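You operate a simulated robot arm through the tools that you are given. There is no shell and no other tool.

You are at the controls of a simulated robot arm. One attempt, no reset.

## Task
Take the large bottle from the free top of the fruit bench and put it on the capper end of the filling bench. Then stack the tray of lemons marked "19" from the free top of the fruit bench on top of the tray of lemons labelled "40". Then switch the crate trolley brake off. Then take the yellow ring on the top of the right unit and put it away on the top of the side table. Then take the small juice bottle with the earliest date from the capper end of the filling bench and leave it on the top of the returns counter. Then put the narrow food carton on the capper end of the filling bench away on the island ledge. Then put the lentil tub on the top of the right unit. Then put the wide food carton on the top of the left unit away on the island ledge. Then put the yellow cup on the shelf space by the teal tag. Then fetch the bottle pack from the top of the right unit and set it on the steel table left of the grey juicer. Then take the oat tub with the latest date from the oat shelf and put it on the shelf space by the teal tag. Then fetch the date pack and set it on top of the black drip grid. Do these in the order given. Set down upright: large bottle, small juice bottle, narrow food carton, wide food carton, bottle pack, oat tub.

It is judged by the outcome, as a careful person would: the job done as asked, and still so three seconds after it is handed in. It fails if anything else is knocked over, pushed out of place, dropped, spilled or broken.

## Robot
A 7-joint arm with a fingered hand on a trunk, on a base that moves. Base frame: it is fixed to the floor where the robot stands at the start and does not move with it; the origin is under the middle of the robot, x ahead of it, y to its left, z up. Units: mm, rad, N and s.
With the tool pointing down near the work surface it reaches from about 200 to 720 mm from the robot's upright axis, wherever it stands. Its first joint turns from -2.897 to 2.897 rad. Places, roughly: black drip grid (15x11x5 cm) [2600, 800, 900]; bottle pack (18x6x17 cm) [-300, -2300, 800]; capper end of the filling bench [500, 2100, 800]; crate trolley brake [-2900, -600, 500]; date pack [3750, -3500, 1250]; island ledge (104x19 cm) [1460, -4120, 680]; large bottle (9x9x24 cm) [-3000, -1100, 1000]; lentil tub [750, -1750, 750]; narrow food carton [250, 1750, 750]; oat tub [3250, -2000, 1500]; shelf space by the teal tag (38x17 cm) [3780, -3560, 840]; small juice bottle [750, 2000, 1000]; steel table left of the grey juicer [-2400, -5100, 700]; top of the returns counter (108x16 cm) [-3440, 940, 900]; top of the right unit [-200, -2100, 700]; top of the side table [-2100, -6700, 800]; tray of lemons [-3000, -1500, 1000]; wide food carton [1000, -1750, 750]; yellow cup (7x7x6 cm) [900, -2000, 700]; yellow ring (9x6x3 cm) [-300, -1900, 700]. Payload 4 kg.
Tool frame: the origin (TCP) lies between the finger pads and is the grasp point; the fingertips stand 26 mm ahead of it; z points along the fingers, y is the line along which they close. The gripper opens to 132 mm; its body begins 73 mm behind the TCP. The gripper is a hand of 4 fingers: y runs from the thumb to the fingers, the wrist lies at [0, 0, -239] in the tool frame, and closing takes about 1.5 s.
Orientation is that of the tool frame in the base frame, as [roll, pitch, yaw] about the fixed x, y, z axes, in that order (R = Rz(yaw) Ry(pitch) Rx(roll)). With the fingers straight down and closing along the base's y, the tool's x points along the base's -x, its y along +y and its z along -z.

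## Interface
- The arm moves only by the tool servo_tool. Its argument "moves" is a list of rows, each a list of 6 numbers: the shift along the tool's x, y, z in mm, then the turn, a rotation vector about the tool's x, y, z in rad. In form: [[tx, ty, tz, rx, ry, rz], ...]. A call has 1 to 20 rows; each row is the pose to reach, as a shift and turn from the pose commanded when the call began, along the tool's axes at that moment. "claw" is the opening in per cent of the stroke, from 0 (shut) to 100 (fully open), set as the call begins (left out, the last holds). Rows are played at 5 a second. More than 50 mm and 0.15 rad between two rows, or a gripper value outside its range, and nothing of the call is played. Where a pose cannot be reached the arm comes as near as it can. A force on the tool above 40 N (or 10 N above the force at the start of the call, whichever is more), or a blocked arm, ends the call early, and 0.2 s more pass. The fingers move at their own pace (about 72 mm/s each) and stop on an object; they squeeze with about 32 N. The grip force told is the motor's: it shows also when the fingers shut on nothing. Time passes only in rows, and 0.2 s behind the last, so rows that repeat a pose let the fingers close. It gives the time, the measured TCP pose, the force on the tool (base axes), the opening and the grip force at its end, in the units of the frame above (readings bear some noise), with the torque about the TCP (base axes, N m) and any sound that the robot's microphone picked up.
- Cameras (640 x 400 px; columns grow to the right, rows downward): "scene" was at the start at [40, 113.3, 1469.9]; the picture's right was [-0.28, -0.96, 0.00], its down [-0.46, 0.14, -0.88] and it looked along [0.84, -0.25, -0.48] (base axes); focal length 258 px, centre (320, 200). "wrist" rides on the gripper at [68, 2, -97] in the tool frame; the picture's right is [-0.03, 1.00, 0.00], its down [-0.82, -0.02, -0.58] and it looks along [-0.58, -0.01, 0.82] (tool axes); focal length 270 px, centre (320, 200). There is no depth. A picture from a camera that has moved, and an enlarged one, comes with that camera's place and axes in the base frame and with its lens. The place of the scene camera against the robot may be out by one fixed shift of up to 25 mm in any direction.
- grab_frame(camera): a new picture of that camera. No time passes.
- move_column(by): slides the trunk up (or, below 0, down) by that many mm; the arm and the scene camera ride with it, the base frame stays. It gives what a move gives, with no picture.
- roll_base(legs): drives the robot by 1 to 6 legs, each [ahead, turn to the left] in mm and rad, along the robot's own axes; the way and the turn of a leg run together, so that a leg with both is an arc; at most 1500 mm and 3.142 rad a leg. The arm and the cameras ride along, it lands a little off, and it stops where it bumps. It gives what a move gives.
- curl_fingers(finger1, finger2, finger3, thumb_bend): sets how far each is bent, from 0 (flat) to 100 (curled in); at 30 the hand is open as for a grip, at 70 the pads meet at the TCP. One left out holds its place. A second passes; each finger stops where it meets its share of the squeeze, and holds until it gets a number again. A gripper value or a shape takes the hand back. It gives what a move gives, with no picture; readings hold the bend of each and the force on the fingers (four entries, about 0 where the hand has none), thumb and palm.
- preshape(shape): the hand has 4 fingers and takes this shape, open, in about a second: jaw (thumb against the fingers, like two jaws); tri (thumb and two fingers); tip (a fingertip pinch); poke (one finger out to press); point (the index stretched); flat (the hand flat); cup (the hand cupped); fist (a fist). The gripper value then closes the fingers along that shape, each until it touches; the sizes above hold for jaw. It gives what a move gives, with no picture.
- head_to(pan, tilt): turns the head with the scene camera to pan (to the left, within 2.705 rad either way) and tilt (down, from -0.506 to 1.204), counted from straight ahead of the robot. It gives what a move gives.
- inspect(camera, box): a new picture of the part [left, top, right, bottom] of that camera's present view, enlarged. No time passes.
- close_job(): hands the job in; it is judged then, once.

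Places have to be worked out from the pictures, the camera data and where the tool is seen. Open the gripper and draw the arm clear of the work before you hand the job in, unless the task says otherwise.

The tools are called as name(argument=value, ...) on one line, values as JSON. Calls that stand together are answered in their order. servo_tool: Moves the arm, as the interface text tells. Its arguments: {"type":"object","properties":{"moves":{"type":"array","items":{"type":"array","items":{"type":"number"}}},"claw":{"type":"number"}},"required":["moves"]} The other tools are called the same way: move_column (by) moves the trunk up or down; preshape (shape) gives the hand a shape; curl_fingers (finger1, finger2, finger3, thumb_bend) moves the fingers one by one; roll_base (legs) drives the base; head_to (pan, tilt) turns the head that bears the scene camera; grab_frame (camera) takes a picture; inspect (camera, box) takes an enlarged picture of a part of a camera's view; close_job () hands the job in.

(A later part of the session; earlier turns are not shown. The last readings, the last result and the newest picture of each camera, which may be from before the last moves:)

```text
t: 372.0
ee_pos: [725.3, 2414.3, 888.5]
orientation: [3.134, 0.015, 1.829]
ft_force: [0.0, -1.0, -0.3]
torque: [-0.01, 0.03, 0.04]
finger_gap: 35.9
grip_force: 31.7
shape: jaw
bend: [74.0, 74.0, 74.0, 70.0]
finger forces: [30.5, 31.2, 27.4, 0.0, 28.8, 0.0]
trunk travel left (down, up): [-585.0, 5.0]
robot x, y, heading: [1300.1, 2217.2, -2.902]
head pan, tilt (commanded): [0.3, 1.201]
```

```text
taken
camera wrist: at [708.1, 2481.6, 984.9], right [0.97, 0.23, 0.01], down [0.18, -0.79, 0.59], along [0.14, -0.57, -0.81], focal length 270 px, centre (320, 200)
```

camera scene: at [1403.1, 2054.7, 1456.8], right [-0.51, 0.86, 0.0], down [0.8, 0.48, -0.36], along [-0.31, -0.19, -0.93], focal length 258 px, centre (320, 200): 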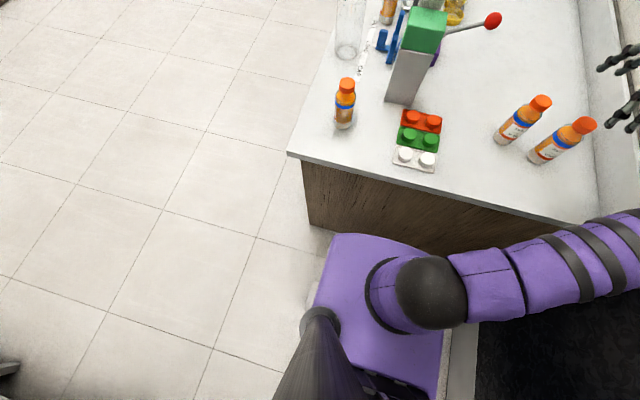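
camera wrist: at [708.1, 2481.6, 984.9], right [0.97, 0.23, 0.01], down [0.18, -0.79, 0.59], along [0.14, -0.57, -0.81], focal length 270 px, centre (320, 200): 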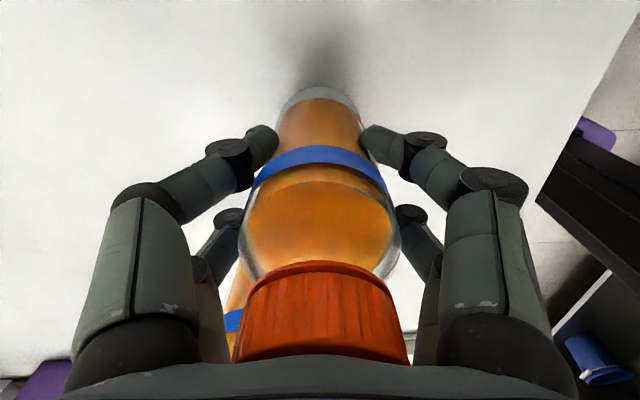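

The grip is even on all fingers. I lift straight up until the bottle's base clears its neighbour's cap.

servo_tool(moves=[[0, 0, -8, 0, 0, 0], [0, 0, -25, 0, 0, 0], [0, 0, -60, 0, 0, 0], [0, 0, -100, 0, 0, 0], [0, 0, -140, 0, 0, 0], [0, 0, -180, 0, 0, 0], [0, 0, -200, 0, 0, 0], [0, 0, -200, 0, 0, 0]])

grab_frame(camera="wrist")

```text
t: 373.8
ee_pos: [724.6, 2415.9, 1089.7]
orientation: [3.139, 0.013, 1.824]
ft_force: [-0.7, -0.8, -2.7]
torque: [0.01, 0.0, -0.04]
finger_gap: 36.3
grip_force: 31.7
shape: jaw
bend: [74.0, 74.0, 74.0, 70.0]
finger forces: [30.1, 31.0, 28.0, 0.0, 29.2, 0.0]
out of reach, approached as far as the arm can: row 6
trunk travel left (down, up): [-585.0, 5.0]
robot x, y, heading: [1305.4, 2221.7, -2.904]
head pan, tilt (commanded): [0.3, 1.201]
```

```text
taken
camera wrist: at [708.4, 2482.9, 1185.7], right [0.97, 0.23, 0.01], down [0.18, -0.79, 0.59], along [0.14, -0.57, -0.81], focal length 270 px, centre (320, 200)
```

wrist: 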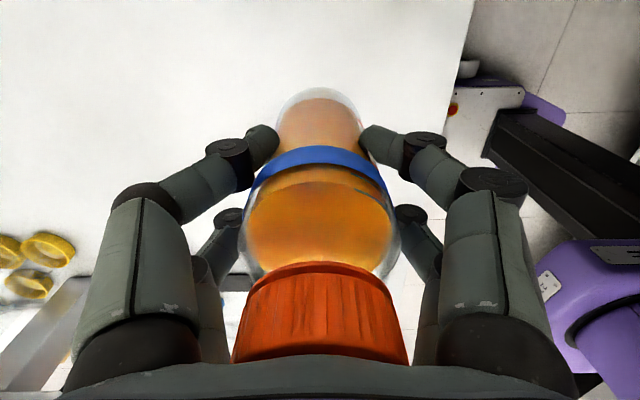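

The bottle is held. I draw it back towards the robot before driving.

servo_tool(moves=[[0, 30, 0, 0, 0, 0], [-10, 65, 0, 0, 0, 0], [-20, 100, 0, 0, 0, 0], [-30, 135, 0, 0, 0, 0], [-40, 170, 0, 0, 0, 0], [-50, 205, 0, 0, 0, 0], [-50, 205, 0, 0, 0, 0]])

roll_base(legs=[[-300, 0], [0, 1.33], [1200, 0]])

grab_frame(camera="wrist")

```text
t: 375.4
ee_pos: [934.2, 2419.6, 1090.4]
orientation: [3.134, 0.013, 1.829]
ft_force: [0.8, -0.1, -2.5]
torque: [0.02, 0.02, 0.01]
finger_gap: 35.7
grip_force: 32.7
shape: jaw
bend: [74.0, 74.0, 74.0, 70.0]
finger forces: [31.0, 31.4, 29.0, 0.0, 29.9, 0.0]
trunk travel left (down, up): [-585.0, 5.0]
robot x, y, heading: [1301.0, 2220.4, -2.901]
head pan, tilt (commanded): [0.3, 1.201]
```

```text
t: 386.8
ee_pos: [1311.0, 766.0, 1089.9]
orientation: [3.135, 0.014, -3.124]
ft_force: [-0.2, -0.5, -2.6]
torque: [-0.02, 0.01, 0.01]
finger_gap: 35.4
grip_force: 32.1
shape: jaw
bend: [74.0, 74.0, 74.0, 70.0]
finger forces: [30.7, 30.8, 29.3, 0.0, 29.9, 0.0]
trunk travel left (down, up): [-585.0, 5.0]
robot x, y, heading: [1592.0, 1078.5, -1.57]
head pan, tilt (commanded): [0.3, 1.201]
```

```text
taken
camera wrist: at [1240.9, 766.6, 1187.3], right [0.01, 1.0, 0.01], down [0.81, -0.01, 0.59], along [0.59, 0.0, -0.81], focal length 270 px, centre (320, 200)
```

wrist: 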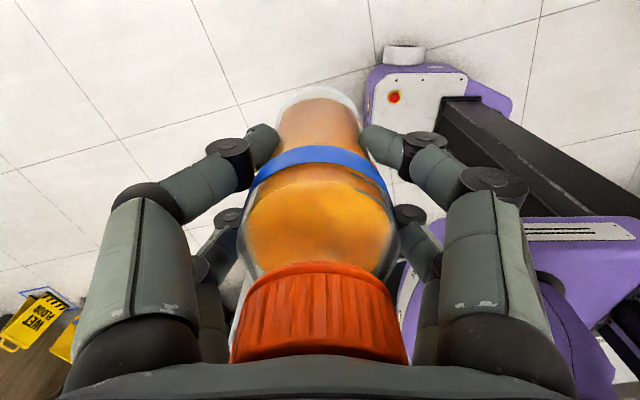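

Firmly held. I continue west along the front of the filling bench, keeping well away from it, to the front of the returns counter.

roll_base(legs=[[0, -1.322], [1400, 0], [1400, 0], [1220, 0], [0, -0.507]])

head_to(pan=0.0, tilt=0.4)

grab_frame(camera="scene")

head_to(pan=-0.7, tilt=0.4)

grab_frame(camera="scene")

```text
t: 411.4
ee_pos: [-2554.8, 445.0, 1091.3]
orientation: [3.133, 0.015, 1.319]
ft_force: [-0.1, 0.1, -2.5]
torque: [-0.01, -0.01, 0.0]
finger_gap: 35.4
grip_force: 32.5
shape: jaw
bend: [74.0, 74.0, 74.0, 70.0]
finger forces: [30.5, 30.5, 29.8, 0.0, 30.2, 0.1]
trunk travel left (down, up): [-585.0, 5.0]
robot x, y, heading: [-2326.8, 88.9, 2.868]
head pan, tilt (commanded): [0.3, 1.201]
```

```text
t: 412.6
ee_pos: [-2553.9, 446.7, 1090.7]
orientation: [3.133, 0.014, 1.317]
ft_force: [-0.6, -0.2, -3.0]
torque: [0.02, 0.0, 0.03]
finger_gap: 35.8
grip_force: 31.7
shape: jaw
bend: [74.0, 74.0, 74.0, 70.0]
finger forces: [30.6, 30.6, 29.8, 0.0, 30.2, 0.0]
trunk travel left (down, up): [-585.0, 5.0]
robot x, y, heading: [-2331.8, 91.0, 2.873]
head pan, tilt (commanded): [0.0, 0.4]
```

```text
taken
camera scene: at [-2387.0, -61.9, 1639.5], right [0.27, 0.96, 0.0], down [0.38, -0.1, -0.92], along [-0.89, 0.25, -0.39], focal length 258 px, centre (320, 200)
```

scene: 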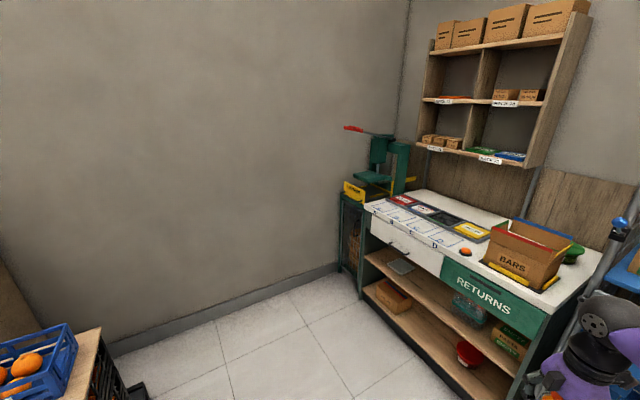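

```text
t: 413.6
ee_pos: [-2553.7, 445.0, 1091.6]
orientation: [3.135, 0.015, 1.317]
ft_force: [0.2, -0.5, -2.3]
torque: [-0.01, -0.02, -0.01]
finger_gap: 35.6
grip_force: 31.2
shape: jaw
bend: [74.0, 74.0, 74.0, 70.0]
finger forces: [30.6, 30.6, 29.7, 0.0, 30.2, 0.0]
trunk travel left (down, up): [-585.0, 5.0]
robot x, y, heading: [-2327.8, 89.9, 2.872]
head pan, tilt (commanded): [-0.7, 0.4]
```

```text
taken
camera scene: at [-2350.1, -10.3, 1639.6], right [0.82, 0.57, 0.0], down [0.22, -0.32, -0.92], along [-0.52, 0.76, -0.39], focal length 258 px, centre (320, 200)
```

scene: 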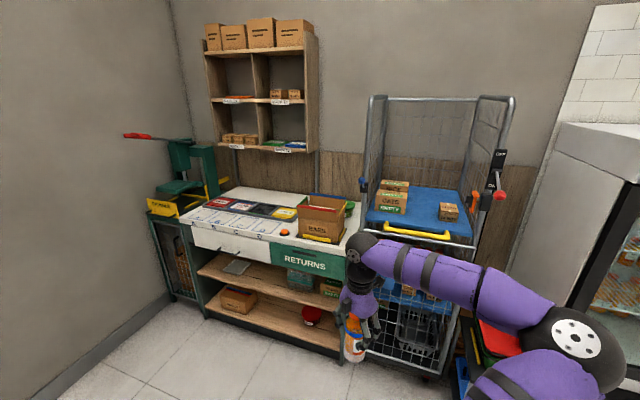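

I see the returns counter: white top with coloured plates and a box on its right. I zoom in on its top to find clear space.

inspect(camera="scene", box=[170, 170, 370, 290])

```text
3.20 times, centred on (270, 230) of scene
camera zoom: at [-2350.1, -10.3, 1639.6], right [0.82, 0.57, 0.0], down [0.22, -0.32, -0.92], along [-0.52, 0.76, -0.39], focal length 825 px, centre (480, 104)
```

zoom: 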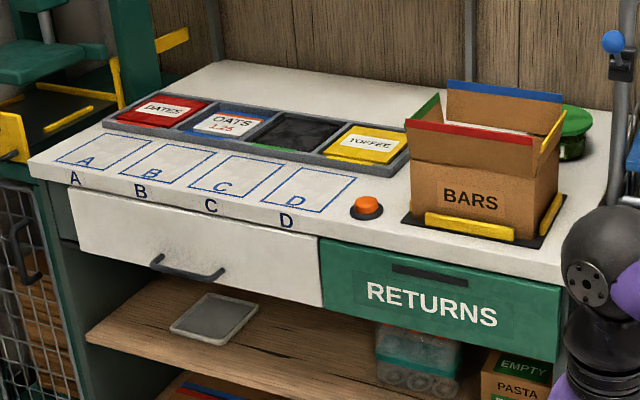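

The front strip with the A–D outlines is the clear 16 cm deep zone of the counter top. I drive to about (-3256, 359) and face it.

roll_base(legs=[[960, -0.013], [0, -1.03]])

head_to(pan=0.0, tilt=0.8)

grab_frame(camera="scene")

grab_frame(camera="wrist")

```text
t: 421.5
ee_pos: [-3063.5, 727.2, 1091.1]
orientation: [3.136, 0.014, 0.277]
ft_force: [-0.8, -0.7, -2.6]
torque: [-0.02, -0.02, 0.01]
finger_gap: 35.3
grip_force: 31.8
shape: jaw
bend: [74.0, 74.0, 74.0, 70.0]
finger forces: [30.3, 30.2, 30.0, 0.1, 30.3, 0.0]
trunk travel left (down, up): [-585.0, 5.0]
robot x, y, heading: [-3258.7, 353.5, 1.83]
head pan, tilt (commanded): [-0.7, 0.4]
```

```text
t: 422.6
ee_pos: [-3063.5, 727.4, 1091.6]
orientation: [3.136, 0.015, 0.278]
ft_force: [0.2, -0.8, -2.4]
torque: [0.0, 0.02, 0.01]
finger_gap: 35.1
grip_force: 31.5
shape: jaw
bend: [74.0, 74.0, 74.0, 70.0]
finger forces: [30.5, 30.3, 30.0, 0.1, 30.4, 0.0]
trunk travel left (down, up): [-585.0, 5.0]
robot x, y, heading: [-3254.1, 354.1, 1.827]
head pan, tilt (commanded): [0.0, 0.799]
```

```text
taken
camera scene: at [-3395.4, 319.4, 1604.5], right [0.97, 0.25, 0.0], down [0.18, -0.69, -0.7], along [-0.18, 0.67, -0.72], focal length 258 px, centre (320, 200)
```

scene: 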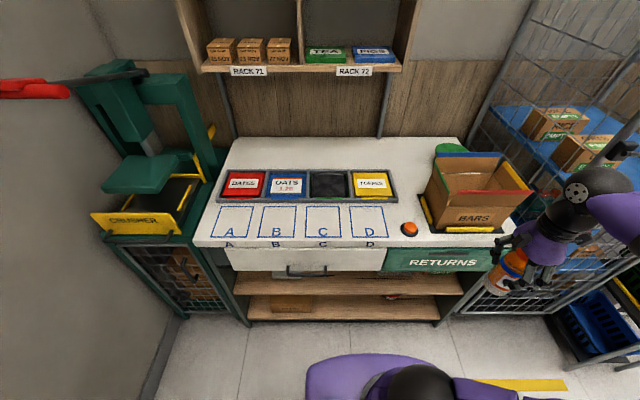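

```text
taken
camera wrist: at [-2996.9, 745.4, 1187.3], right [0.25, -0.97, 0.01], down [-0.78, -0.2, 0.59], along [-0.57, -0.15, -0.81], focal length 270 px, centre (320, 200)
```

wrist: 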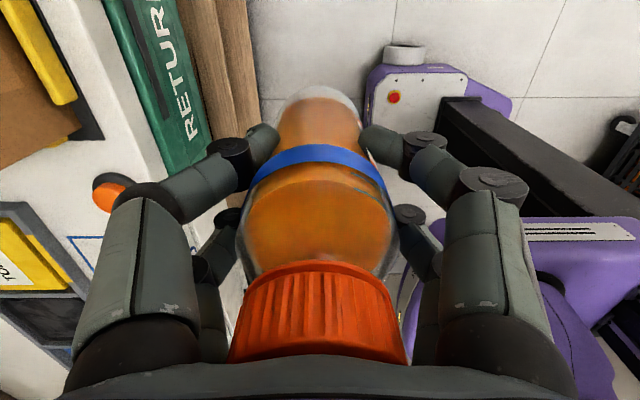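

The counter top is at about z=893. I aim for the middle of the strip between spots C and D, near (-3456, 905), and move there with the bottle well above the surface.

servo_tool(moves=[[-33, -28, 0, 0, 0, 0], [-66, -56, 0, 0, 0, 0], [-99, -84, 0, 0, 0, 0], [-132, -112, 0, 0, 0, 0], [-165, -140, 0, 0, 0, 0], [-198, -168, 0, 0, 0, 0], [-231, -196, 0, 0, 0, 0], [-264, -224, 0, 0, 0, 0], [-297, -252, 0, 0, 0, 0], [-329, -279, 0, 0, 0, 0], [-329, -279, 0, 0, 0, 0]])

grab_frame(camera="wrist")

grab_frame(camera="scene")

```text
t: 425.0
ee_pos: [-3457.4, 906.5, 1094.2]
orientation: [3.134, 0.014, 0.279]
ft_force: [0.1, 0.5, -3.2]
torque: [0.0, -0.02, 0.01]
finger_gap: 34.8
grip_force: 31.8
shape: jaw
bend: [74.0, 74.0, 74.0, 70.0]
finger forces: [31.1, 30.9, 30.8, 0.0, 30.9, 0.0]
trunk travel left (down, up): [-585.0, 5.0]
robot x, y, heading: [-3255.6, 352.7, 1.827]
head pan, tilt (commanded): [0.0, 0.799]
```

```text
taken
camera wrist: at [-3390.7, 924.3, 1190.4], right [0.25, -0.97, 0.01], down [-0.78, -0.2, 0.59], along [-0.57, -0.15, -0.81], focal length 270 px, centre (320, 200)
```

wrist: 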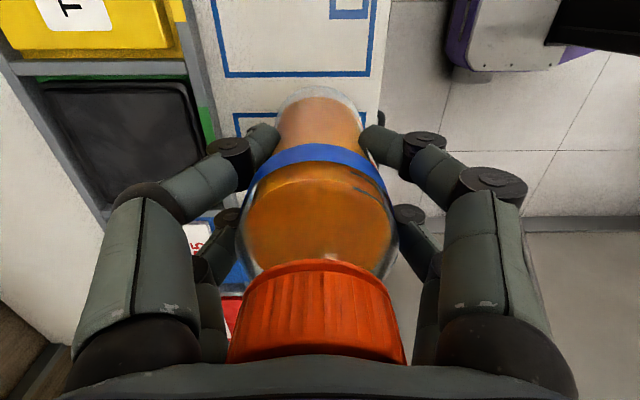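

```text
taken
camera scene: at [-3396.1, 319.8, 1604.4], right [0.97, 0.26, 0.0], down [0.18, -0.69, -0.7], along [-0.18, 0.67, -0.72], focal length 258 px, centre (320, 200)
```

scene: 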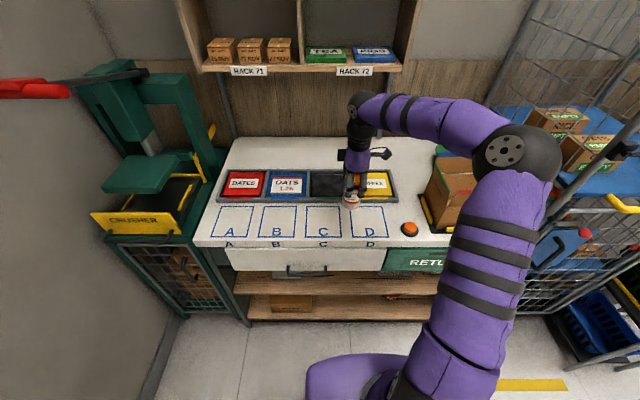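

The bottle hangs upright over the strip between C and D. I lower it most of the way, then feel for contact.

servo_tool(moves=[[0, 0, 25, 0, 0, 0], [0, 0, 50, 0, 0, 0], [0, 0, 70, 0, 0, 0], [0, 0, 78, 0, 0, 0], [0, 0, 78, 0, 0, 0]])

grab_frame(camera="wrist")

inspect(camera="scene", box=[290, 140, 430, 260])

```text
t: 426.2
ee_pos: [-3457.7, 902.6, 1015.3]
orientation: [3.136, 0.015, 0.276]
ft_force: [0.0, -0.3, -3.2]
torque: [0.0, 0.0, 0.01]
finger_gap: 35.2
grip_force: 32.3
shape: jaw
bend: [74.0, 74.0, 74.0, 70.0]
finger forces: [31.0, 30.8, 30.7, 0.1, 31.1, 0.0]
trunk travel left (down, up): [-585.0, 5.0]
robot x, y, heading: [-3258.7, 351.8, 1.83]
head pan, tilt (commanded): [0.0, 0.799]
```

```text
taken
camera wrist: at [-3390.6, 922.6, 1111.6], right [0.25, -0.97, 0.01], down [-0.78, -0.2, 0.59], along [-0.57, -0.15, -0.81], focal length 270 px, centre (320, 200)
```

wrist: 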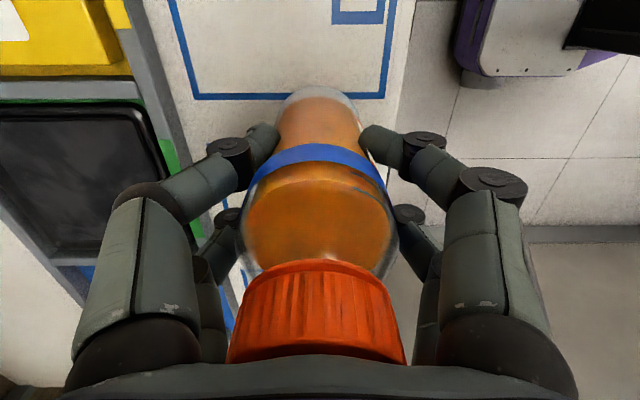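

```text
3.33 times, centred on (360, 200) of scene
camera zoom: at [-3395.8, 319.6, 1604.4], right [0.97, 0.26, 0.0], down [0.18, -0.69, -0.7], along [-0.18, 0.67, -0.72], focal length 859 px, centre (187, 200)
```

zoom: 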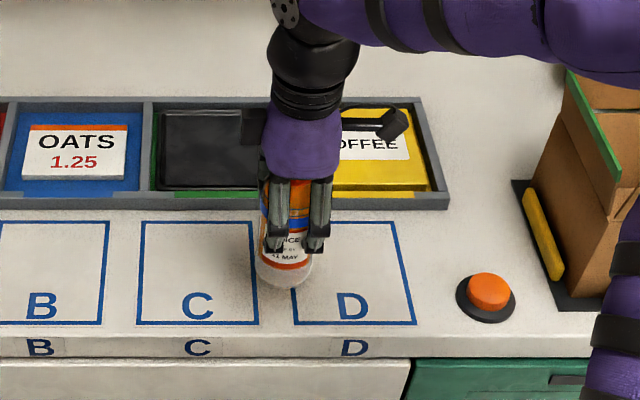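

servo_tool(moves=[[0, 0, 4, 0, 0, 0], [0, 0, 8, 0, 0, 0], [0, 0, 12, 0, 0, 0], [0, 0, 12, 0, 0, 0]])

```text
t: 427.2
ee_pos: [-3457.2, 904.6, 1003.8]
orientation: [3.134, 0.015, 0.276]
ft_force: [-0.3, 0.4, -3.0]
torque: [-0.01, -0.03, -0.01]
finger_gap: 34.8
grip_force: 32.7
shape: jaw
bend: [74.0, 74.0, 74.0, 70.0]
finger forces: [31.1, 30.8, 30.7, 0.1, 30.9, 0.1]
trunk travel left (down, up): [-585.0, 5.0]
robot x, y, heading: [-3256.2, 353.9, 1.831]
head pan, tilt (commanded): [0.0, 0.799]
```

servo_tool(moves=[[0, 0, 3, 0, 0, 0], [0, 0, 6, 0, 0, 0], [0, 0, 9, 0, 0, 0], [0, 0, 9, 0, 0, 0]])

```text
t: 428.2
ee_pos: [-3458.1, 905.1, 993.6]
orientation: [3.135, 0.014, 0.278]
ft_force: [-0.5, 0.0, -3.2]
torque: [-0.01, -0.01, 0.03]
finger_gap: 35.2
grip_force: 31.8
shape: jaw
bend: [74.0, 74.0, 74.0, 70.0]
finger forces: [31.1, 30.8, 30.8, 0.1, 31.0, 0.0]
trunk travel left (down, up): [-585.0, 5.0]
robot x, y, heading: [-3262.2, 351.8, 1.826]
head pan, tilt (commanded): [0.0, 0.799]
```

servo_tool(moves=[[0, 0, 3, 0, 0, 0], [0, 0, 6, 0, 0, 0], [0, 0, 9, 0, 0, 0], [0, 0, 9, 0, 0, 0]])

inspect(camera="scene", box=[290, 140, 430, 260])

```text
t: 429.2
ee_pos: [-3458.2, 904.6, 987.3]
orientation: [3.138, 0.014, 0.277]
ft_force: [0.2, 0.7, 13.6]
torque: [0.1, -0.02, 0.0]
finger_gap: 35.3
grip_force: 32.0
shape: jaw
bend: [74.0, 74.0, 74.0, 70.0]
finger forces: [32.6, 32.5, 31.9, 0.0, 32.7, 0.0]
trunk travel left (down, up): [-585.0, 5.0]
robot x, y, heading: [-3257.6, 352.1, 1.829]
head pan, tilt (commanded): [0.0, 0.799]
```

```text
3.33 times, centred on (360, 200) of scene
camera zoom: at [-3395.4, 318.3, 1604.7], right [0.97, 0.26, 0.0], down [0.18, -0.69, -0.7], along [-0.18, 0.67, -0.72], focal length 859 px, centre (187, 200)
```

zoom: 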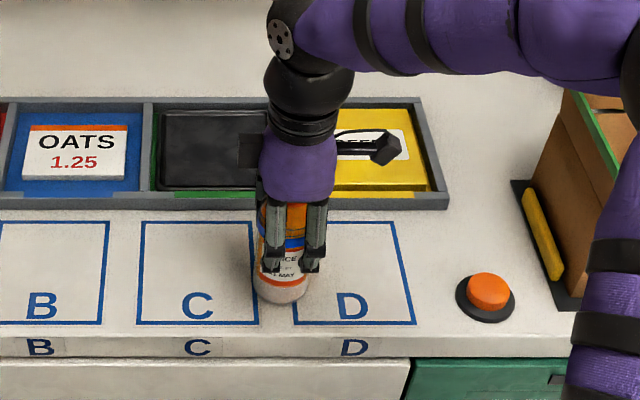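

Contact. I relax 2 mm, open the fingers, and check.

servo_tool(moves=[[0, 0, -1, 0, 0, 0], [0, 0, -2, 0, 0, 0], [0, 0, -2, 0, 0, 0]])

servo_tool(moves=[[0, 0, 0, 0, 0, 0], [0, 0, 0, 0, 0, 0], [0, 0, 0, 0, 0, 0], [0, 0, 0, 0, 0, 0], [0, 0, 0, 0, 0, 0], [0, 0, 0, 0, 0, 0], [0, 0, 0, 0, 0, 0], [0, 0, 0, 0, 0, 0]], claw=100)

grab_frame(camera="wrist")

```text
t: 430.0
ee_pos: [-3458.3, 905.0, 987.7]
orientation: [3.133, 0.014, 0.277]
ft_force: [0.5, 0.5, 5.8]
torque: [0.14, -0.05, 0.02]
finger_gap: 35.4
grip_force: 32.4
shape: jaw
bend: [74.0, 74.0, 74.0, 70.0]
finger forces: [32.6, 32.3, 32.1, 0.0, 32.8, 0.1]
trunk travel left (down, up): [-585.0, 5.0]
robot x, y, heading: [-3254.8, 354.8, 1.825]
head pan, tilt (commanded): [0.0, 0.799]
```

```text
t: 431.8
ee_pos: [-3457.5, 903.6, 988.4]
orientation: [3.135, 0.014, 0.277]
ft_force: [-0.8, 0.8, -0.6]
torque: [-0.04, -0.04, -0.02]
finger_gap: 132.2
grip_force: 0.0
shape: jaw
bend: [30.0, 30.0, 30.0, 30.0]
finger forces: [0.1, 0.0, 0.1, 0.0, 0.1, 0.1]
trunk travel left (down, up): [-585.0, 5.0]
robot x, y, heading: [-3255.9, 347.8, 1.828]
head pan, tilt (commanded): [0.0, 0.799]
```

```text
taken
camera wrist: at [-3391.3, 922.5, 1084.0], right [0.25, -0.97, 0.01], down [-0.78, -0.2, 0.59], along [-0.57, -0.15, -0.81], focal length 270 px, centre (320, 200)
```

wrist: 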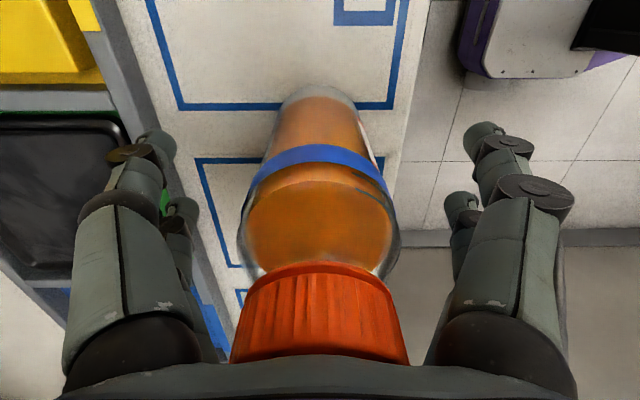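

The bottle stands free. I raise straight up past the cap, then draw back.

servo_tool(moves=[[0, 0, -30, 0, 0, 0], [0, 0, -65, 0, 0, 0], [0, 0, -100, 0, 0, 0], [0, 0, -135, 0, 0, 0], [0, 0, -160, 0, 0, 0], [10, 35, -165, 0, 0, 0], [20, 75, -165, 0, 0, 0], [30, 115, -165, 0, 0, 0], [40, 155, -165, 0, 0, 0], [50, 190, -165, 0, 0, 0], [50, 190, -165, 0, 0, 0]])

grab_frame(camera="scene")

```text
t: 434.2
ee_pos: [-3355.2, 737.2, 1154.5]
orientation: [3.134, 0.015, 0.279]
ft_force: [-0.2, -0.2, -0.2]
torque: [-0.02, 0.02, 0.0]
finger_gap: 131.8
grip_force: 0.1
shape: jaw
bend: [30.0, 30.0, 30.0, 30.0]
finger forces: [0.1, 0.0, 0.0, 0.1, 0.0, 0.0]
trunk travel left (down, up): [-585.0, 5.0]
robot x, y, heading: [-3253.5, 350.6, 1.83]
head pan, tilt (commanded): [0.0, 0.799]
```

```text
taken
camera scene: at [-3393.7, 320.5, 1604.7], right [0.97, 0.26, 0.0], down [0.18, -0.69, -0.7], along [-0.18, 0.67, -0.72], focal length 258 px, centre (320, 200)
```

scene: 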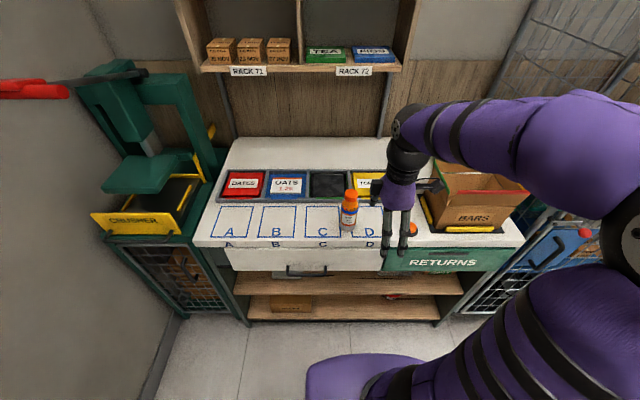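

The 11 MAY bottle stands upright on the counter. Next comes the OATS carton on the filling bench; I drive back along the benches to stand in front of it.

roll_base(legs=[[-200, 0], [0, -1.83], [1200, 0], [0, 0.3724], [1280, 0], [1200, 0]])

roll_base(legs=[[0, 1.458]])

head_to(pan=0.0, tilt=0.7)

grab_frame(camera="scene")

grab_frame(camera="wrist")

```text
t: 459.3
ee_pos: [684.5, 1227.2, 1154.8]
orientation: [3.134, 0.014, -1.18]
ft_force: [-0.1, -0.8, -0.5]
torque: [0.0, 0.0, -0.01]
finger_gap: 131.8
grip_force: 0.2
shape: jaw
bend: [30.0, 30.0, 30.0, 30.0]
finger forces: [0.0, 0.0, 0.1, 0.0, 0.0, 0.1]
trunk travel left (down, up): [-585.0, 5.0]
robot x, y, heading: [313.2, 1082.4, 0.372]
head pan, tilt (commanded): [0.0, 0.799]
```

```text
t: 463.7
ee_pos: [212.5, 1467.2, 1154.0]
orientation: [3.134, 0.014, 0.281]
ft_force: [0.1, 0.0, -0.1]
torque: [-0.01, -0.02, -0.01]
finger_gap: 132.1
grip_force: 0.0
shape: jaw
bend: [30.0, 30.0, 30.0, 30.0]
finger forces: [0.1, 0.0, 0.0, 0.0, 0.0, 0.1]
trunk travel left (down, up): [-585.0, 5.0]
robot x, y, heading: [312.3, 1082.4, 1.834]
head pan, tilt (commanded): [0.0, 0.799]
```

```text
t: 464.4
ee_pos: [213.4, 1467.5, 1153.1]
orientation: [3.135, 0.014, 0.278]
ft_force: [0.0, 0.8, -0.6]
torque: [0.0, 0.02, 0.01]
finger_gap: 132.1
grip_force: 0.0
shape: jaw
bend: [30.0, 30.0, 30.0, 30.0]
finger forces: [0.0, 0.0, 0.0, 0.1, 0.1, 0.0]
trunk travel left (down, up): [-585.0, 5.0]
robot x, y, heading: [309.7, 1083.8, 1.831]
head pan, tilt (commanded): [0.0, 0.7]
```

```text
taken
camera scene: at [172.8, 1053.3, 1612.7], right [0.97, 0.26, 0.0], down [0.17, -0.62, -0.76], along [-0.2, 0.74, -0.64], focal length 258 px, centre (320, 200)
```

scene: 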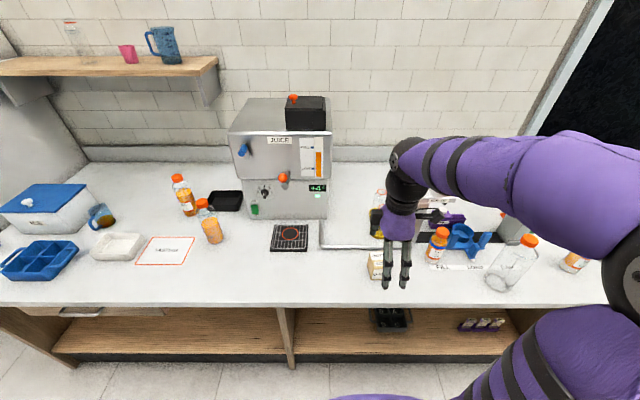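

```text
taken
camera wrist: at [279.7, 1485.2, 1250.0], right [0.25, -0.97, 0.01], down [-0.78, -0.2, 0.59], along [-0.57, -0.15, -0.81], focal length 270 px, centre (320, 200)
```

wrist: 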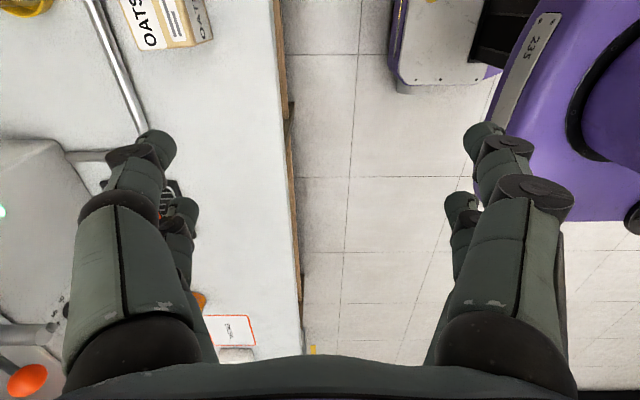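

The carton is near (228, 1645). I turn the hand back to its natural angle (camera looking forward) and move above the carton.

servo_tool(moves=[[5, -14, 5, 0, 0, 0.1325], [10, -28, 10, 0, 0, 0.265], [16, -42, 15, 0, 0, 0.3975], [21, -56, 20, 0, 0, 0.53], [26, -70, 30, 0, 0, 0.6625], [32, -84, 40, 0, 0, 0.795], [37, -98, 50, 0, 0, 0.9275], [42, -112, 60, 0, 0, 1.06], [48, -126, 70, 0, 0, 1.1925], [53, -140, 80, 0, 0, 1.325], [58, -154, 90, 0, 0, 1.4575], [63, -167, 100, 0, 0, 1.59], [63, -167, 100, 0, 0, 1.59]], claw=100)

grab_frame(camera="wrist")

```text
t: 467.2
ee_pos: [225.3, 1644.4, 1052.4]
orientation: [3.127, -0.007, -1.313]
ft_force: [0.4, 1.0, 0.5]
torque: [0.02, 0.0, -0.02]
finger_gap: 131.9
grip_force: 0.0
shape: jaw
bend: [30.0, 30.0, 30.0, 30.0]
finger forces: [0.0, 0.0, 0.0, 0.0, 0.0, 0.0]
trunk travel left (down, up): [-585.0, 5.0]
robot x, y, heading: [316.3, 1083.6, 1.833]
head pan, tilt (commanded): [0.0, 0.7]
```

```text
taken
camera wrist: at [242.2, 1578.7, 1150.0], right [-0.97, -0.23, 0.01], down [-0.18, 0.8, 0.57], along [-0.14, 0.55, -0.82], focal length 270 px, centre (320, 200)
```

wrist: 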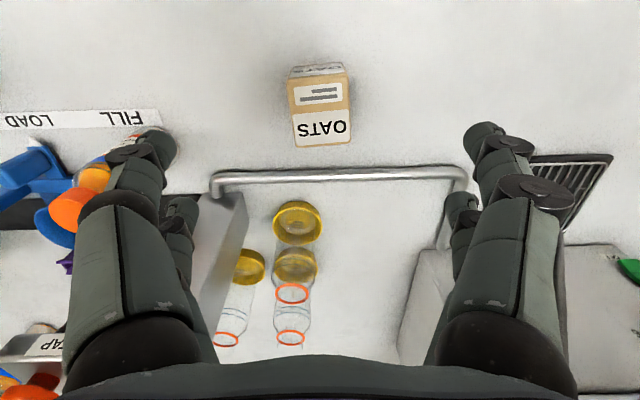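

The carton is about 64×71×71 mm with its top at about z=858, turned a few degrees. I align with it and lower around it.

servo_tool(moves=[[-10, 1, 30, 0, 0, -0.05], [-21, 1, 70, 0, 0, -0.1], [-21, 1, 110, 0, 0, -0.1], [-21, 1, 145, 0, 0, -0.1], [-21, 1, 145, 0, 0, -0.1]])

grab_frame(camera="wrist")

```text
t: 468.4
ee_pos: [219.4, 1665.3, 906.0]
orientation: [3.127, -0.005, -1.21]
ft_force: [0.7, 0.0, 0.0]
torque: [0.0, 0.0, -0.02]
finger_gap: 131.7
grip_force: 0.0
shape: jaw
bend: [30.0, 30.0, 30.0, 30.0]
finger forces: [0.0, 0.1, 0.0, 0.0, 0.0, 0.0]
trunk travel left (down, up): [-585.0, 5.0]
robot x, y, heading: [312.9, 1079.6, 1.832]
head pan, tilt (commanded): [0.0, 0.7]
```

```text
taken
camera wrist: at [241.8, 1599.6, 1004.0], right [-0.94, -0.33, 0.01], down [-0.26, 0.78, 0.57], along [-0.2, 0.54, -0.82], focal length 270 px, centre (320, 200)
```

wrist: 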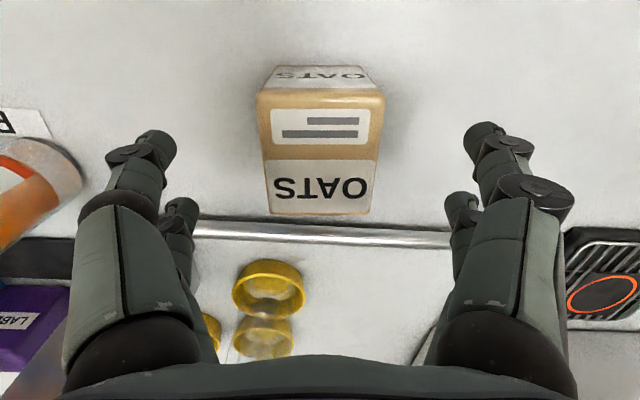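

servo_tool(moves=[[0, 0, 30, 0, 0, 0], [0, 0, 60, 0, 0, 0], [0, 0, 80, 0, 0, 0], [0, 0, 80, 0, 0, 0]])

servo_tool(moves=[[0, 0, 0, 0, 0, 0], [0, 0, 0, 0, 0, 0], [0, 0, 0, 0, 0, 0], [0, 0, 0, 0, 0, 0], [0, 0, 0, 0, 0, 0], [0, 0, 0, 0, 0, 0], [0, 0, 0, 0, 0, 0], [0, 0, 0, 0, 0, 0]], claw=0)

grab_frame(camera="wrist")

```text
t: 469.4
ee_pos: [216.7, 1663.0, 826.6]
orientation: [3.127, -0.005, -1.212]
ft_force: [0.5, 0.3, 0.7]
torque: [0.03, -0.05, -0.01]
finger_gap: 132.0
grip_force: 0.1
shape: jaw
bend: [30.0, 30.0, 30.0, 30.0]
finger forces: [0.0, 0.1, 0.3, 0.0, 0.1, 0.1]
trunk travel left (down, up): [-585.0, 5.0]
robot x, y, heading: [312.8, 1086.5, 1.831]
head pan, tilt (commanded): [0.0, 0.7]
```

```text
t: 471.2
ee_pos: [216.9, 1662.1, 827.1]
orientation: [3.127, -0.004, -1.212]
ft_force: [-0.3, -0.3, -0.1]
torque: [0.02, -0.06, -0.01]
finger_gap: 52.5
grip_force: 31.6
shape: jaw
bend: [73.0, 73.0, 73.0, 70.0]
finger forces: [28.9, 29.0, 29.1, 0.0, 30.2, 0.0]
trunk travel left (down, up): [-585.0, 5.0]
robot x, y, heading: [312.1, 1078.7, 1.832]
head pan, tilt (commanded): [0.0, 0.7]
```

```text
taken
camera wrist: at [241.3, 1598.2, 924.5], right [-0.94, -0.33, 0.01], down [-0.26, 0.78, 0.57], along [-0.2, 0.54, -0.82], focal length 270 px, centre (320, 200)
```

wrist: 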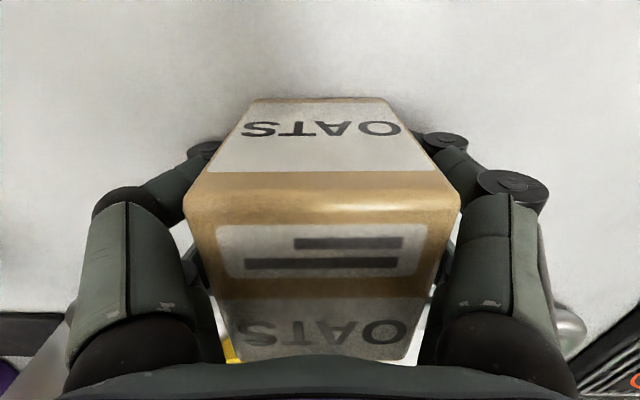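

Firm, even grip. I lift the carton and draw it in.

servo_tool(moves=[[0, 0, -8, 0, 0, 0], [0, 0, -30, 0, 0, 0], [0, 0, -70, 0, 0, 0], [0, 0, -115, 0, 0, 0], [0, 0, -160, 0, 0, 0], [0, 0, -205, 0, 0, 0], [35, 0, -225, 0, 0, 0], [80, 0, -235, 0, 0, 0], [125, 0, -240, 0, 0, 0], [165, 0, -240, 0, 0, 0], [165, 0, -240, 0, 0, 0]])

grab_frame(camera="wrist")

```text
t: 473.6
ee_pos: [278.2, 1508.6, 1068.2]
orientation: [3.127, -0.005, -1.211]
ft_force: [0.7, -0.3, -1.4]
torque: [0.01, -0.02, 0.01]
finger_gap: 52.1
grip_force: 31.8
shape: jaw
bend: [73.0, 73.0, 73.0, 70.0]
finger forces: [29.1, 29.2, 28.9, 0.0, 29.4, 0.0]
trunk travel left (down, up): [-585.0, 5.0]
robot x, y, heading: [313.6, 1082.1, 1.829]
head pan, tilt (commanded): [0.0, 0.7]
```

```text
taken
camera wrist: at [302.2, 1444.6, 1164.8], right [-0.94, -0.33, 0.01], down [-0.26, 0.78, 0.57], along [-0.2, 0.54, -0.82], focal length 270 px, centre (320, 200)
```

wrist: 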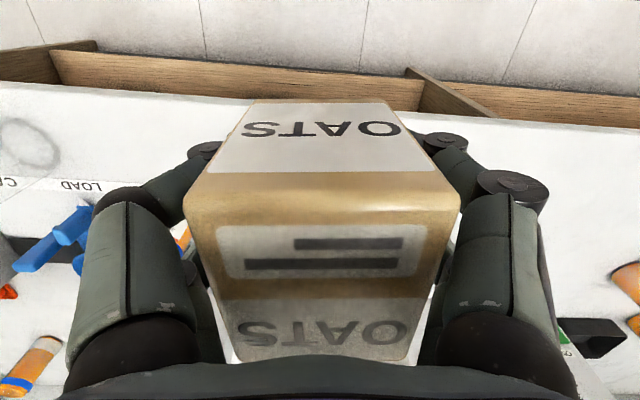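

The carton is secure. Next is the island ledge; I drive round into the aisle left of the island and look for it.

roll_base(legs=[[-250, 0], [0, -2.747], [1200, 0], [1197, 0], [0, -0.392], [900, 0]])

head_to(pan=-0.3, tilt=0.4)

grab_frame(camera="scene")

head_to(pan=0.6, tilt=0.4)

grab_frame(camera="scene")

```text
t: 499.6
ee_pos: [2015.6, -2387.6, 1067.6]
orientation: [3.127, -0.004, 1.9]
ft_force: [-0.3, 0.4, -1.8]
torque: [0.0, 0.0, 0.0]
finger_gap: 52.4
grip_force: 32.0
shape: jaw
bend: [73.0, 73.0, 73.0, 70.0]
finger forces: [29.0, 29.1, 28.8, 0.1, 29.4, 0.1]
trunk travel left (down, up): [-585.0, 5.0]
robot x, y, heading: [1992.9, -1957.6, -1.341]
head pan, tilt (commanded): [0.0, 0.7]
```

```text
t: 500.4
ee_pos: [2015.0, -2388.0, 1067.3]
orientation: [3.128, -0.006, 1.9]
ft_force: [-0.4, 0.0, -0.3]
torque: [-0.02, 0.0, -0.01]
finger_gap: 52.2
grip_force: 32.0
shape: jaw
bend: [73.0, 73.0, 73.0, 70.0]
finger forces: [29.0, 29.1, 29.0, 0.0, 29.3, 0.1]
trunk travel left (down, up): [-585.0, 5.0]
robot x, y, heading: [1995.4, -1958.8, -1.34]
head pan, tilt (commanded): [-0.3, 0.4]
```

```text
taken
camera scene: at [2134.3, -1973.5, 1639.5], right [-1.0, 0.07, 0.0], down [0.03, 0.39, -0.92], along [-0.06, -0.92, -0.39], focal length 258 px, centre (320, 200)
```

scene: 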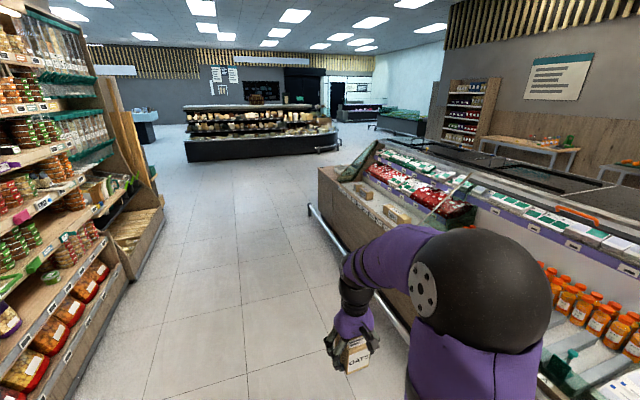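

```text
t: 501.6
ee_pos: [2016.5, -2387.5, 1067.4]
orientation: [3.127, -0.004, 1.9]
ft_force: [-0.1, 0.0, -1.0]
torque: [-0.01, 0.02, 0.0]
finger_gap: 52.3
grip_force: 32.1
shape: jaw
bend: [73.0, 73.0, 73.0, 70.0]
finger forces: [29.0, 29.1, 28.8, 0.1, 29.3, 0.0]
trunk travel left (down, up): [-585.0, 5.0]
robot x, y, heading: [1991.2, -1955.7, -1.34]
head pan, tilt (commanded): [0.6, 0.4]
```

```text
taken
camera scene: at [2209.1, -1943.6, 1639.6], right [-0.68, -0.74, 0.0], down [-0.29, 0.26, -0.92], along [0.68, -0.62, -0.39], focal length 258 px, centre (320, 200)
```

scene: 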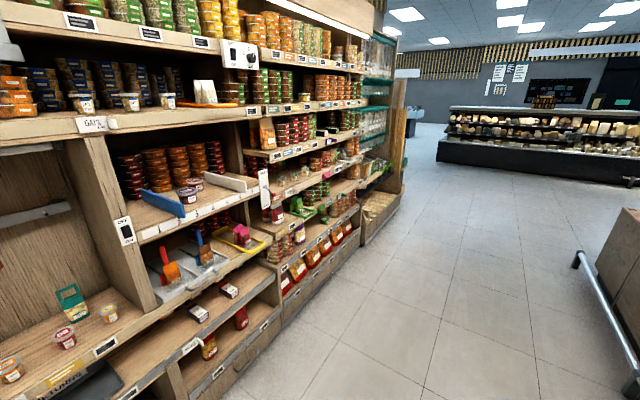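

I see a wooden ledge on the island with similar cartons on it. I zoom in.

head_to(pan=-0.3, tilt=0.4)

inspect(camera="scene", box=[300, 130, 500, 260])

```text
t: 502.8
ee_pos: [2015.8, -2387.4, 1066.8]
orientation: [3.126, -0.006, 1.9]
ft_force: [0.3, -1.4, -1.0]
torque: [0.03, 0.0, -0.01]
finger_gap: 52.3
grip_force: 32.0
shape: jaw
bend: [73.0, 73.0, 73.0, 70.0]
finger forces: [29.0, 29.1, 28.9, 0.0, 29.3, 0.0]
trunk travel left (down, up): [-585.0, 5.0]
robot x, y, heading: [1992.3, -1957.4, -1.343]
head pan, tilt (commanded): [-0.3, 0.4]
```

```text
3.08 times, centred on (400, 195) of scene
camera zoom: at [2134.3, -1973.5, 1639.6], right [-1.0, 0.07, 0.0], down [0.03, 0.39, -0.92], along [-0.06, -0.92, -0.39], focal length 793 px, centre (74, 215)
```

zoom: 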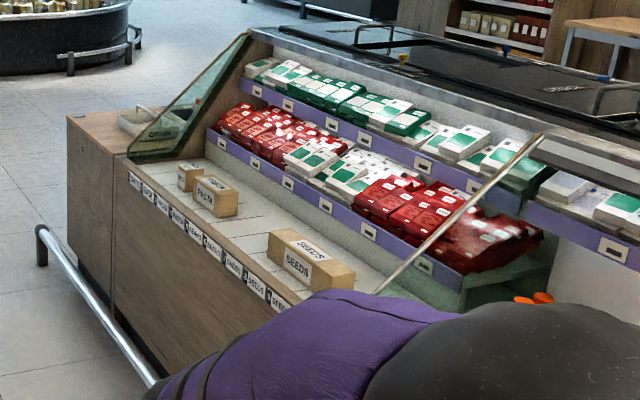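

The ledge is the tiled front shelf of the island, with three cartons on it; a bumper rail runs along the floor. I drive alongside and turn to face it.

roll_base(legs=[[0, -0.218], [950, 0], [954, 0], [0, -1.319]])

head_to(pan=0.0, tilt=0.7)

grab_frame(camera="scene")

grab_frame(camera="wrist")

```text
t: 516.7
ee_pos: [1576.7, -3900.1, 1067.3]
orientation: [3.128, -0.004, 0.362]
ft_force: [-0.5, 0.2, -1.0]
torque: [0.03, -0.02, -0.05]
finger_gap: 51.8
grip_force: 32.0
shape: jaw
bend: [73.0, 73.0, 73.0, 70.0]
finger forces: [29.0, 29.0, 28.8, 0.0, 29.3, 0.0]
trunk travel left (down, up): [-585.0, 5.0]
robot x, y, heading: [2004.1, -3863.7, -2.877]
head pan, tilt (commanded): [-0.3, 0.4]
```

```text
t: 517.5
ee_pos: [1577.9, -3899.2, 1066.0]
orientation: [3.128, -0.005, 0.363]
ft_force: [0.0, -0.5, -1.0]
torque: [0.01, -0.02, 0.02]
finger_gap: 51.9
grip_force: 32.0
shape: jaw
bend: [73.0, 73.0, 73.0, 70.0]
finger forces: [29.1, 29.0, 28.7, 0.1, 29.2, 0.0]
trunk travel left (down, up): [-585.0, 5.0]
robot x, y, heading: [2002.5, -3867.0, -2.877]
head pan, tilt (commanded): [0.0, 0.7]
```

```text
taken
camera scene: at [2031.4, -4031.9, 1612.8], right [-0.26, 0.97, 0.0], down [0.62, 0.17, -0.77], along [-0.74, -0.2, -0.64], focal length 258 px, centre (320, 200)
```

scene: 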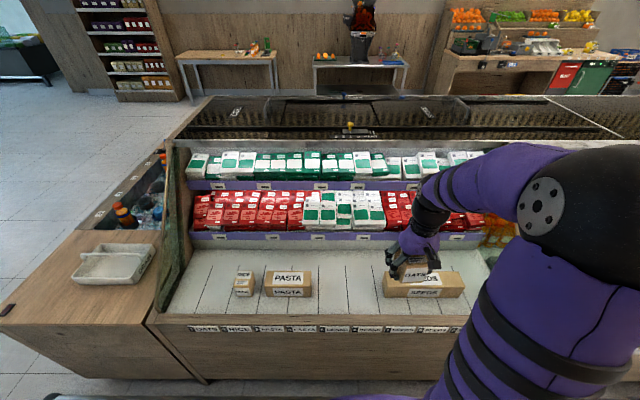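

```text
taken
camera wrist: at [1640.6, -3876.6, 1164.8], right [0.33, -0.94, 0.01], down [-0.78, -0.26, 0.57], along [-0.54, -0.2, -0.82], focal length 270 px, centre (320, 200)
```

wrist: 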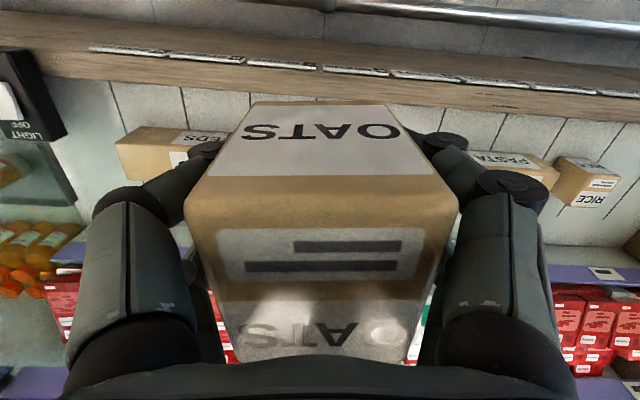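

inspect(camera="scene", box=[150, 220, 490, 350])

inspect(camera="scene", box=[170, 310, 470, 345])

```text
1.88 times, centred on (320, 285) of scene
camera zoom: at [2031.4, -4031.9, 1612.8], right [-0.26, 0.97, 0.0], down [0.62, 0.17, -0.77], along [-0.74, -0.2, -0.64], focal length 485 px, centre (320, 40)
```

zoom: 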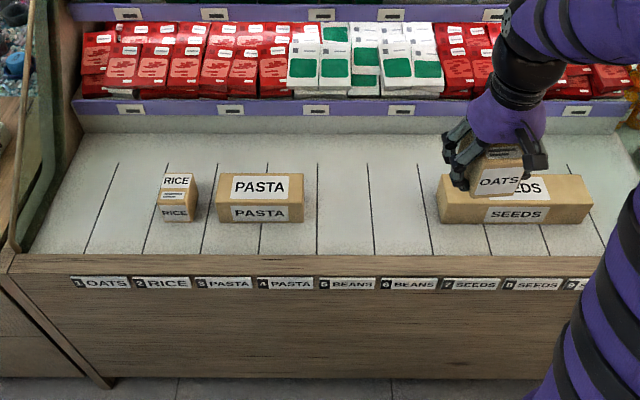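

```text
2.13 times, centred on (320, 328) of scene
camera zoom: at [2031.4, -4031.9, 1612.8], right [-0.26, 0.97, 0.0], down [0.62, 0.17, -0.77], along [-0.74, -0.2, -0.64], focal length 550 px, centre (320, -72)
```

zoom: 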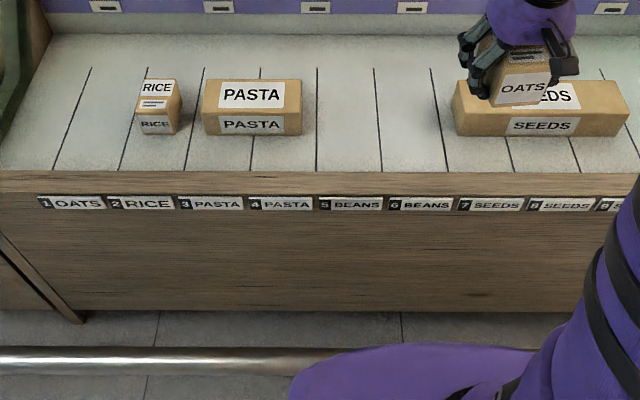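

The ledge has labelled slots: 1 OATS, 2 RICE, 3–4 PASTA, 5–6 BEANS, 7–9 SEEDS. Slot 1 is free at the left end, so the OATS carton belongs there, near (1596, -4575). I move about 500 mm along the ledge to face it.

roll_base(legs=[[0, 1.567], [510, 0], [0, -1.567]])

grab_frame(camera="scene")

grab_frame(camera="wrist")

```text
t: 528.9
ee_pos: [1707.1, -4402.5, 1066.9]
orientation: [3.128, -0.006, 0.374]
ft_force: [0.1, 0.3, -0.8]
torque: [0.01, 0.03, 0.03]
finger_gap: 52.0
grip_force: 32.1
shape: jaw
bend: [73.0, 73.0, 73.0, 70.0]
finger forces: [28.9, 28.9, 28.9, 0.0, 29.2, 0.0]
trunk travel left (down, up): [-585.0, 5.0]
robot x, y, heading: [2133.9, -4359.7, -2.871]
head pan, tilt (commanded): [0.0, 0.7]
```

```text
taken
camera scene: at [2161.4, -4528.1, 1612.7], right [-0.27, 0.96, 0.0], down [0.62, 0.17, -0.76], along [-0.74, -0.2, -0.64], focal length 258 px, centre (320, 200)
```

scene: 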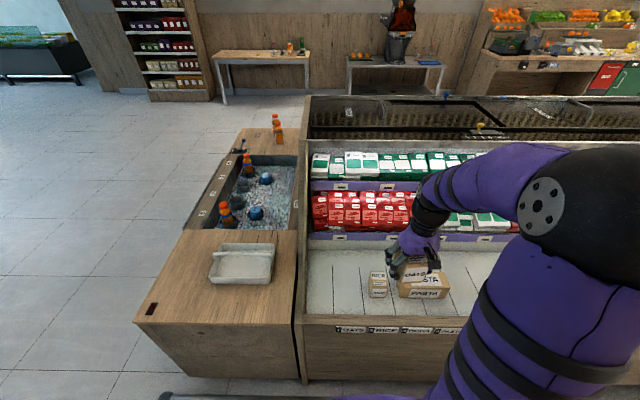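

```text
taken
camera wrist: at [1769.2, -4376.6, 1164.8], right [0.34, -0.94, 0.01], down [-0.77, -0.27, 0.57], along [-0.53, -0.21, -0.82], focal length 270 px, centre (320, 200)
```

wrist: 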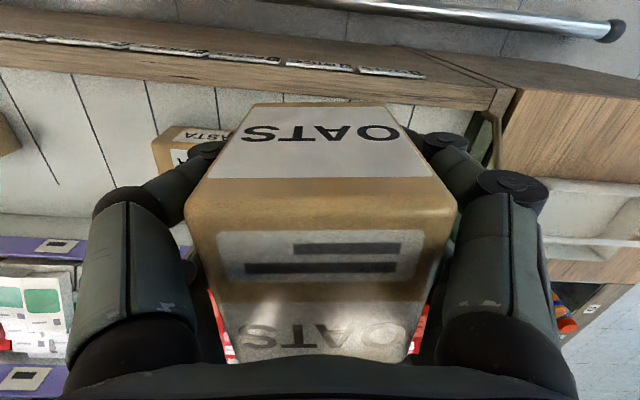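

inspect(camera="scene", box=[280, 220, 460, 350])

```text
3.08 times, centred on (370, 285) of scene
camera zoom: at [2161.4, -4528.1, 1612.7], right [-0.27, 0.96, 0.0], down [0.62, 0.17, -0.76], along [-0.74, -0.2, -0.64], focal length 793 px, centre (166, -62)
```

zoom: 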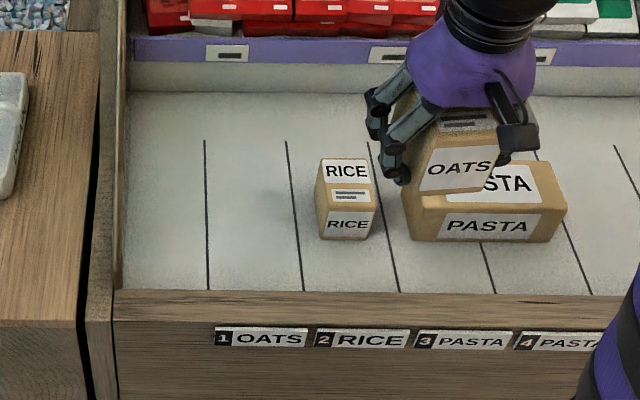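

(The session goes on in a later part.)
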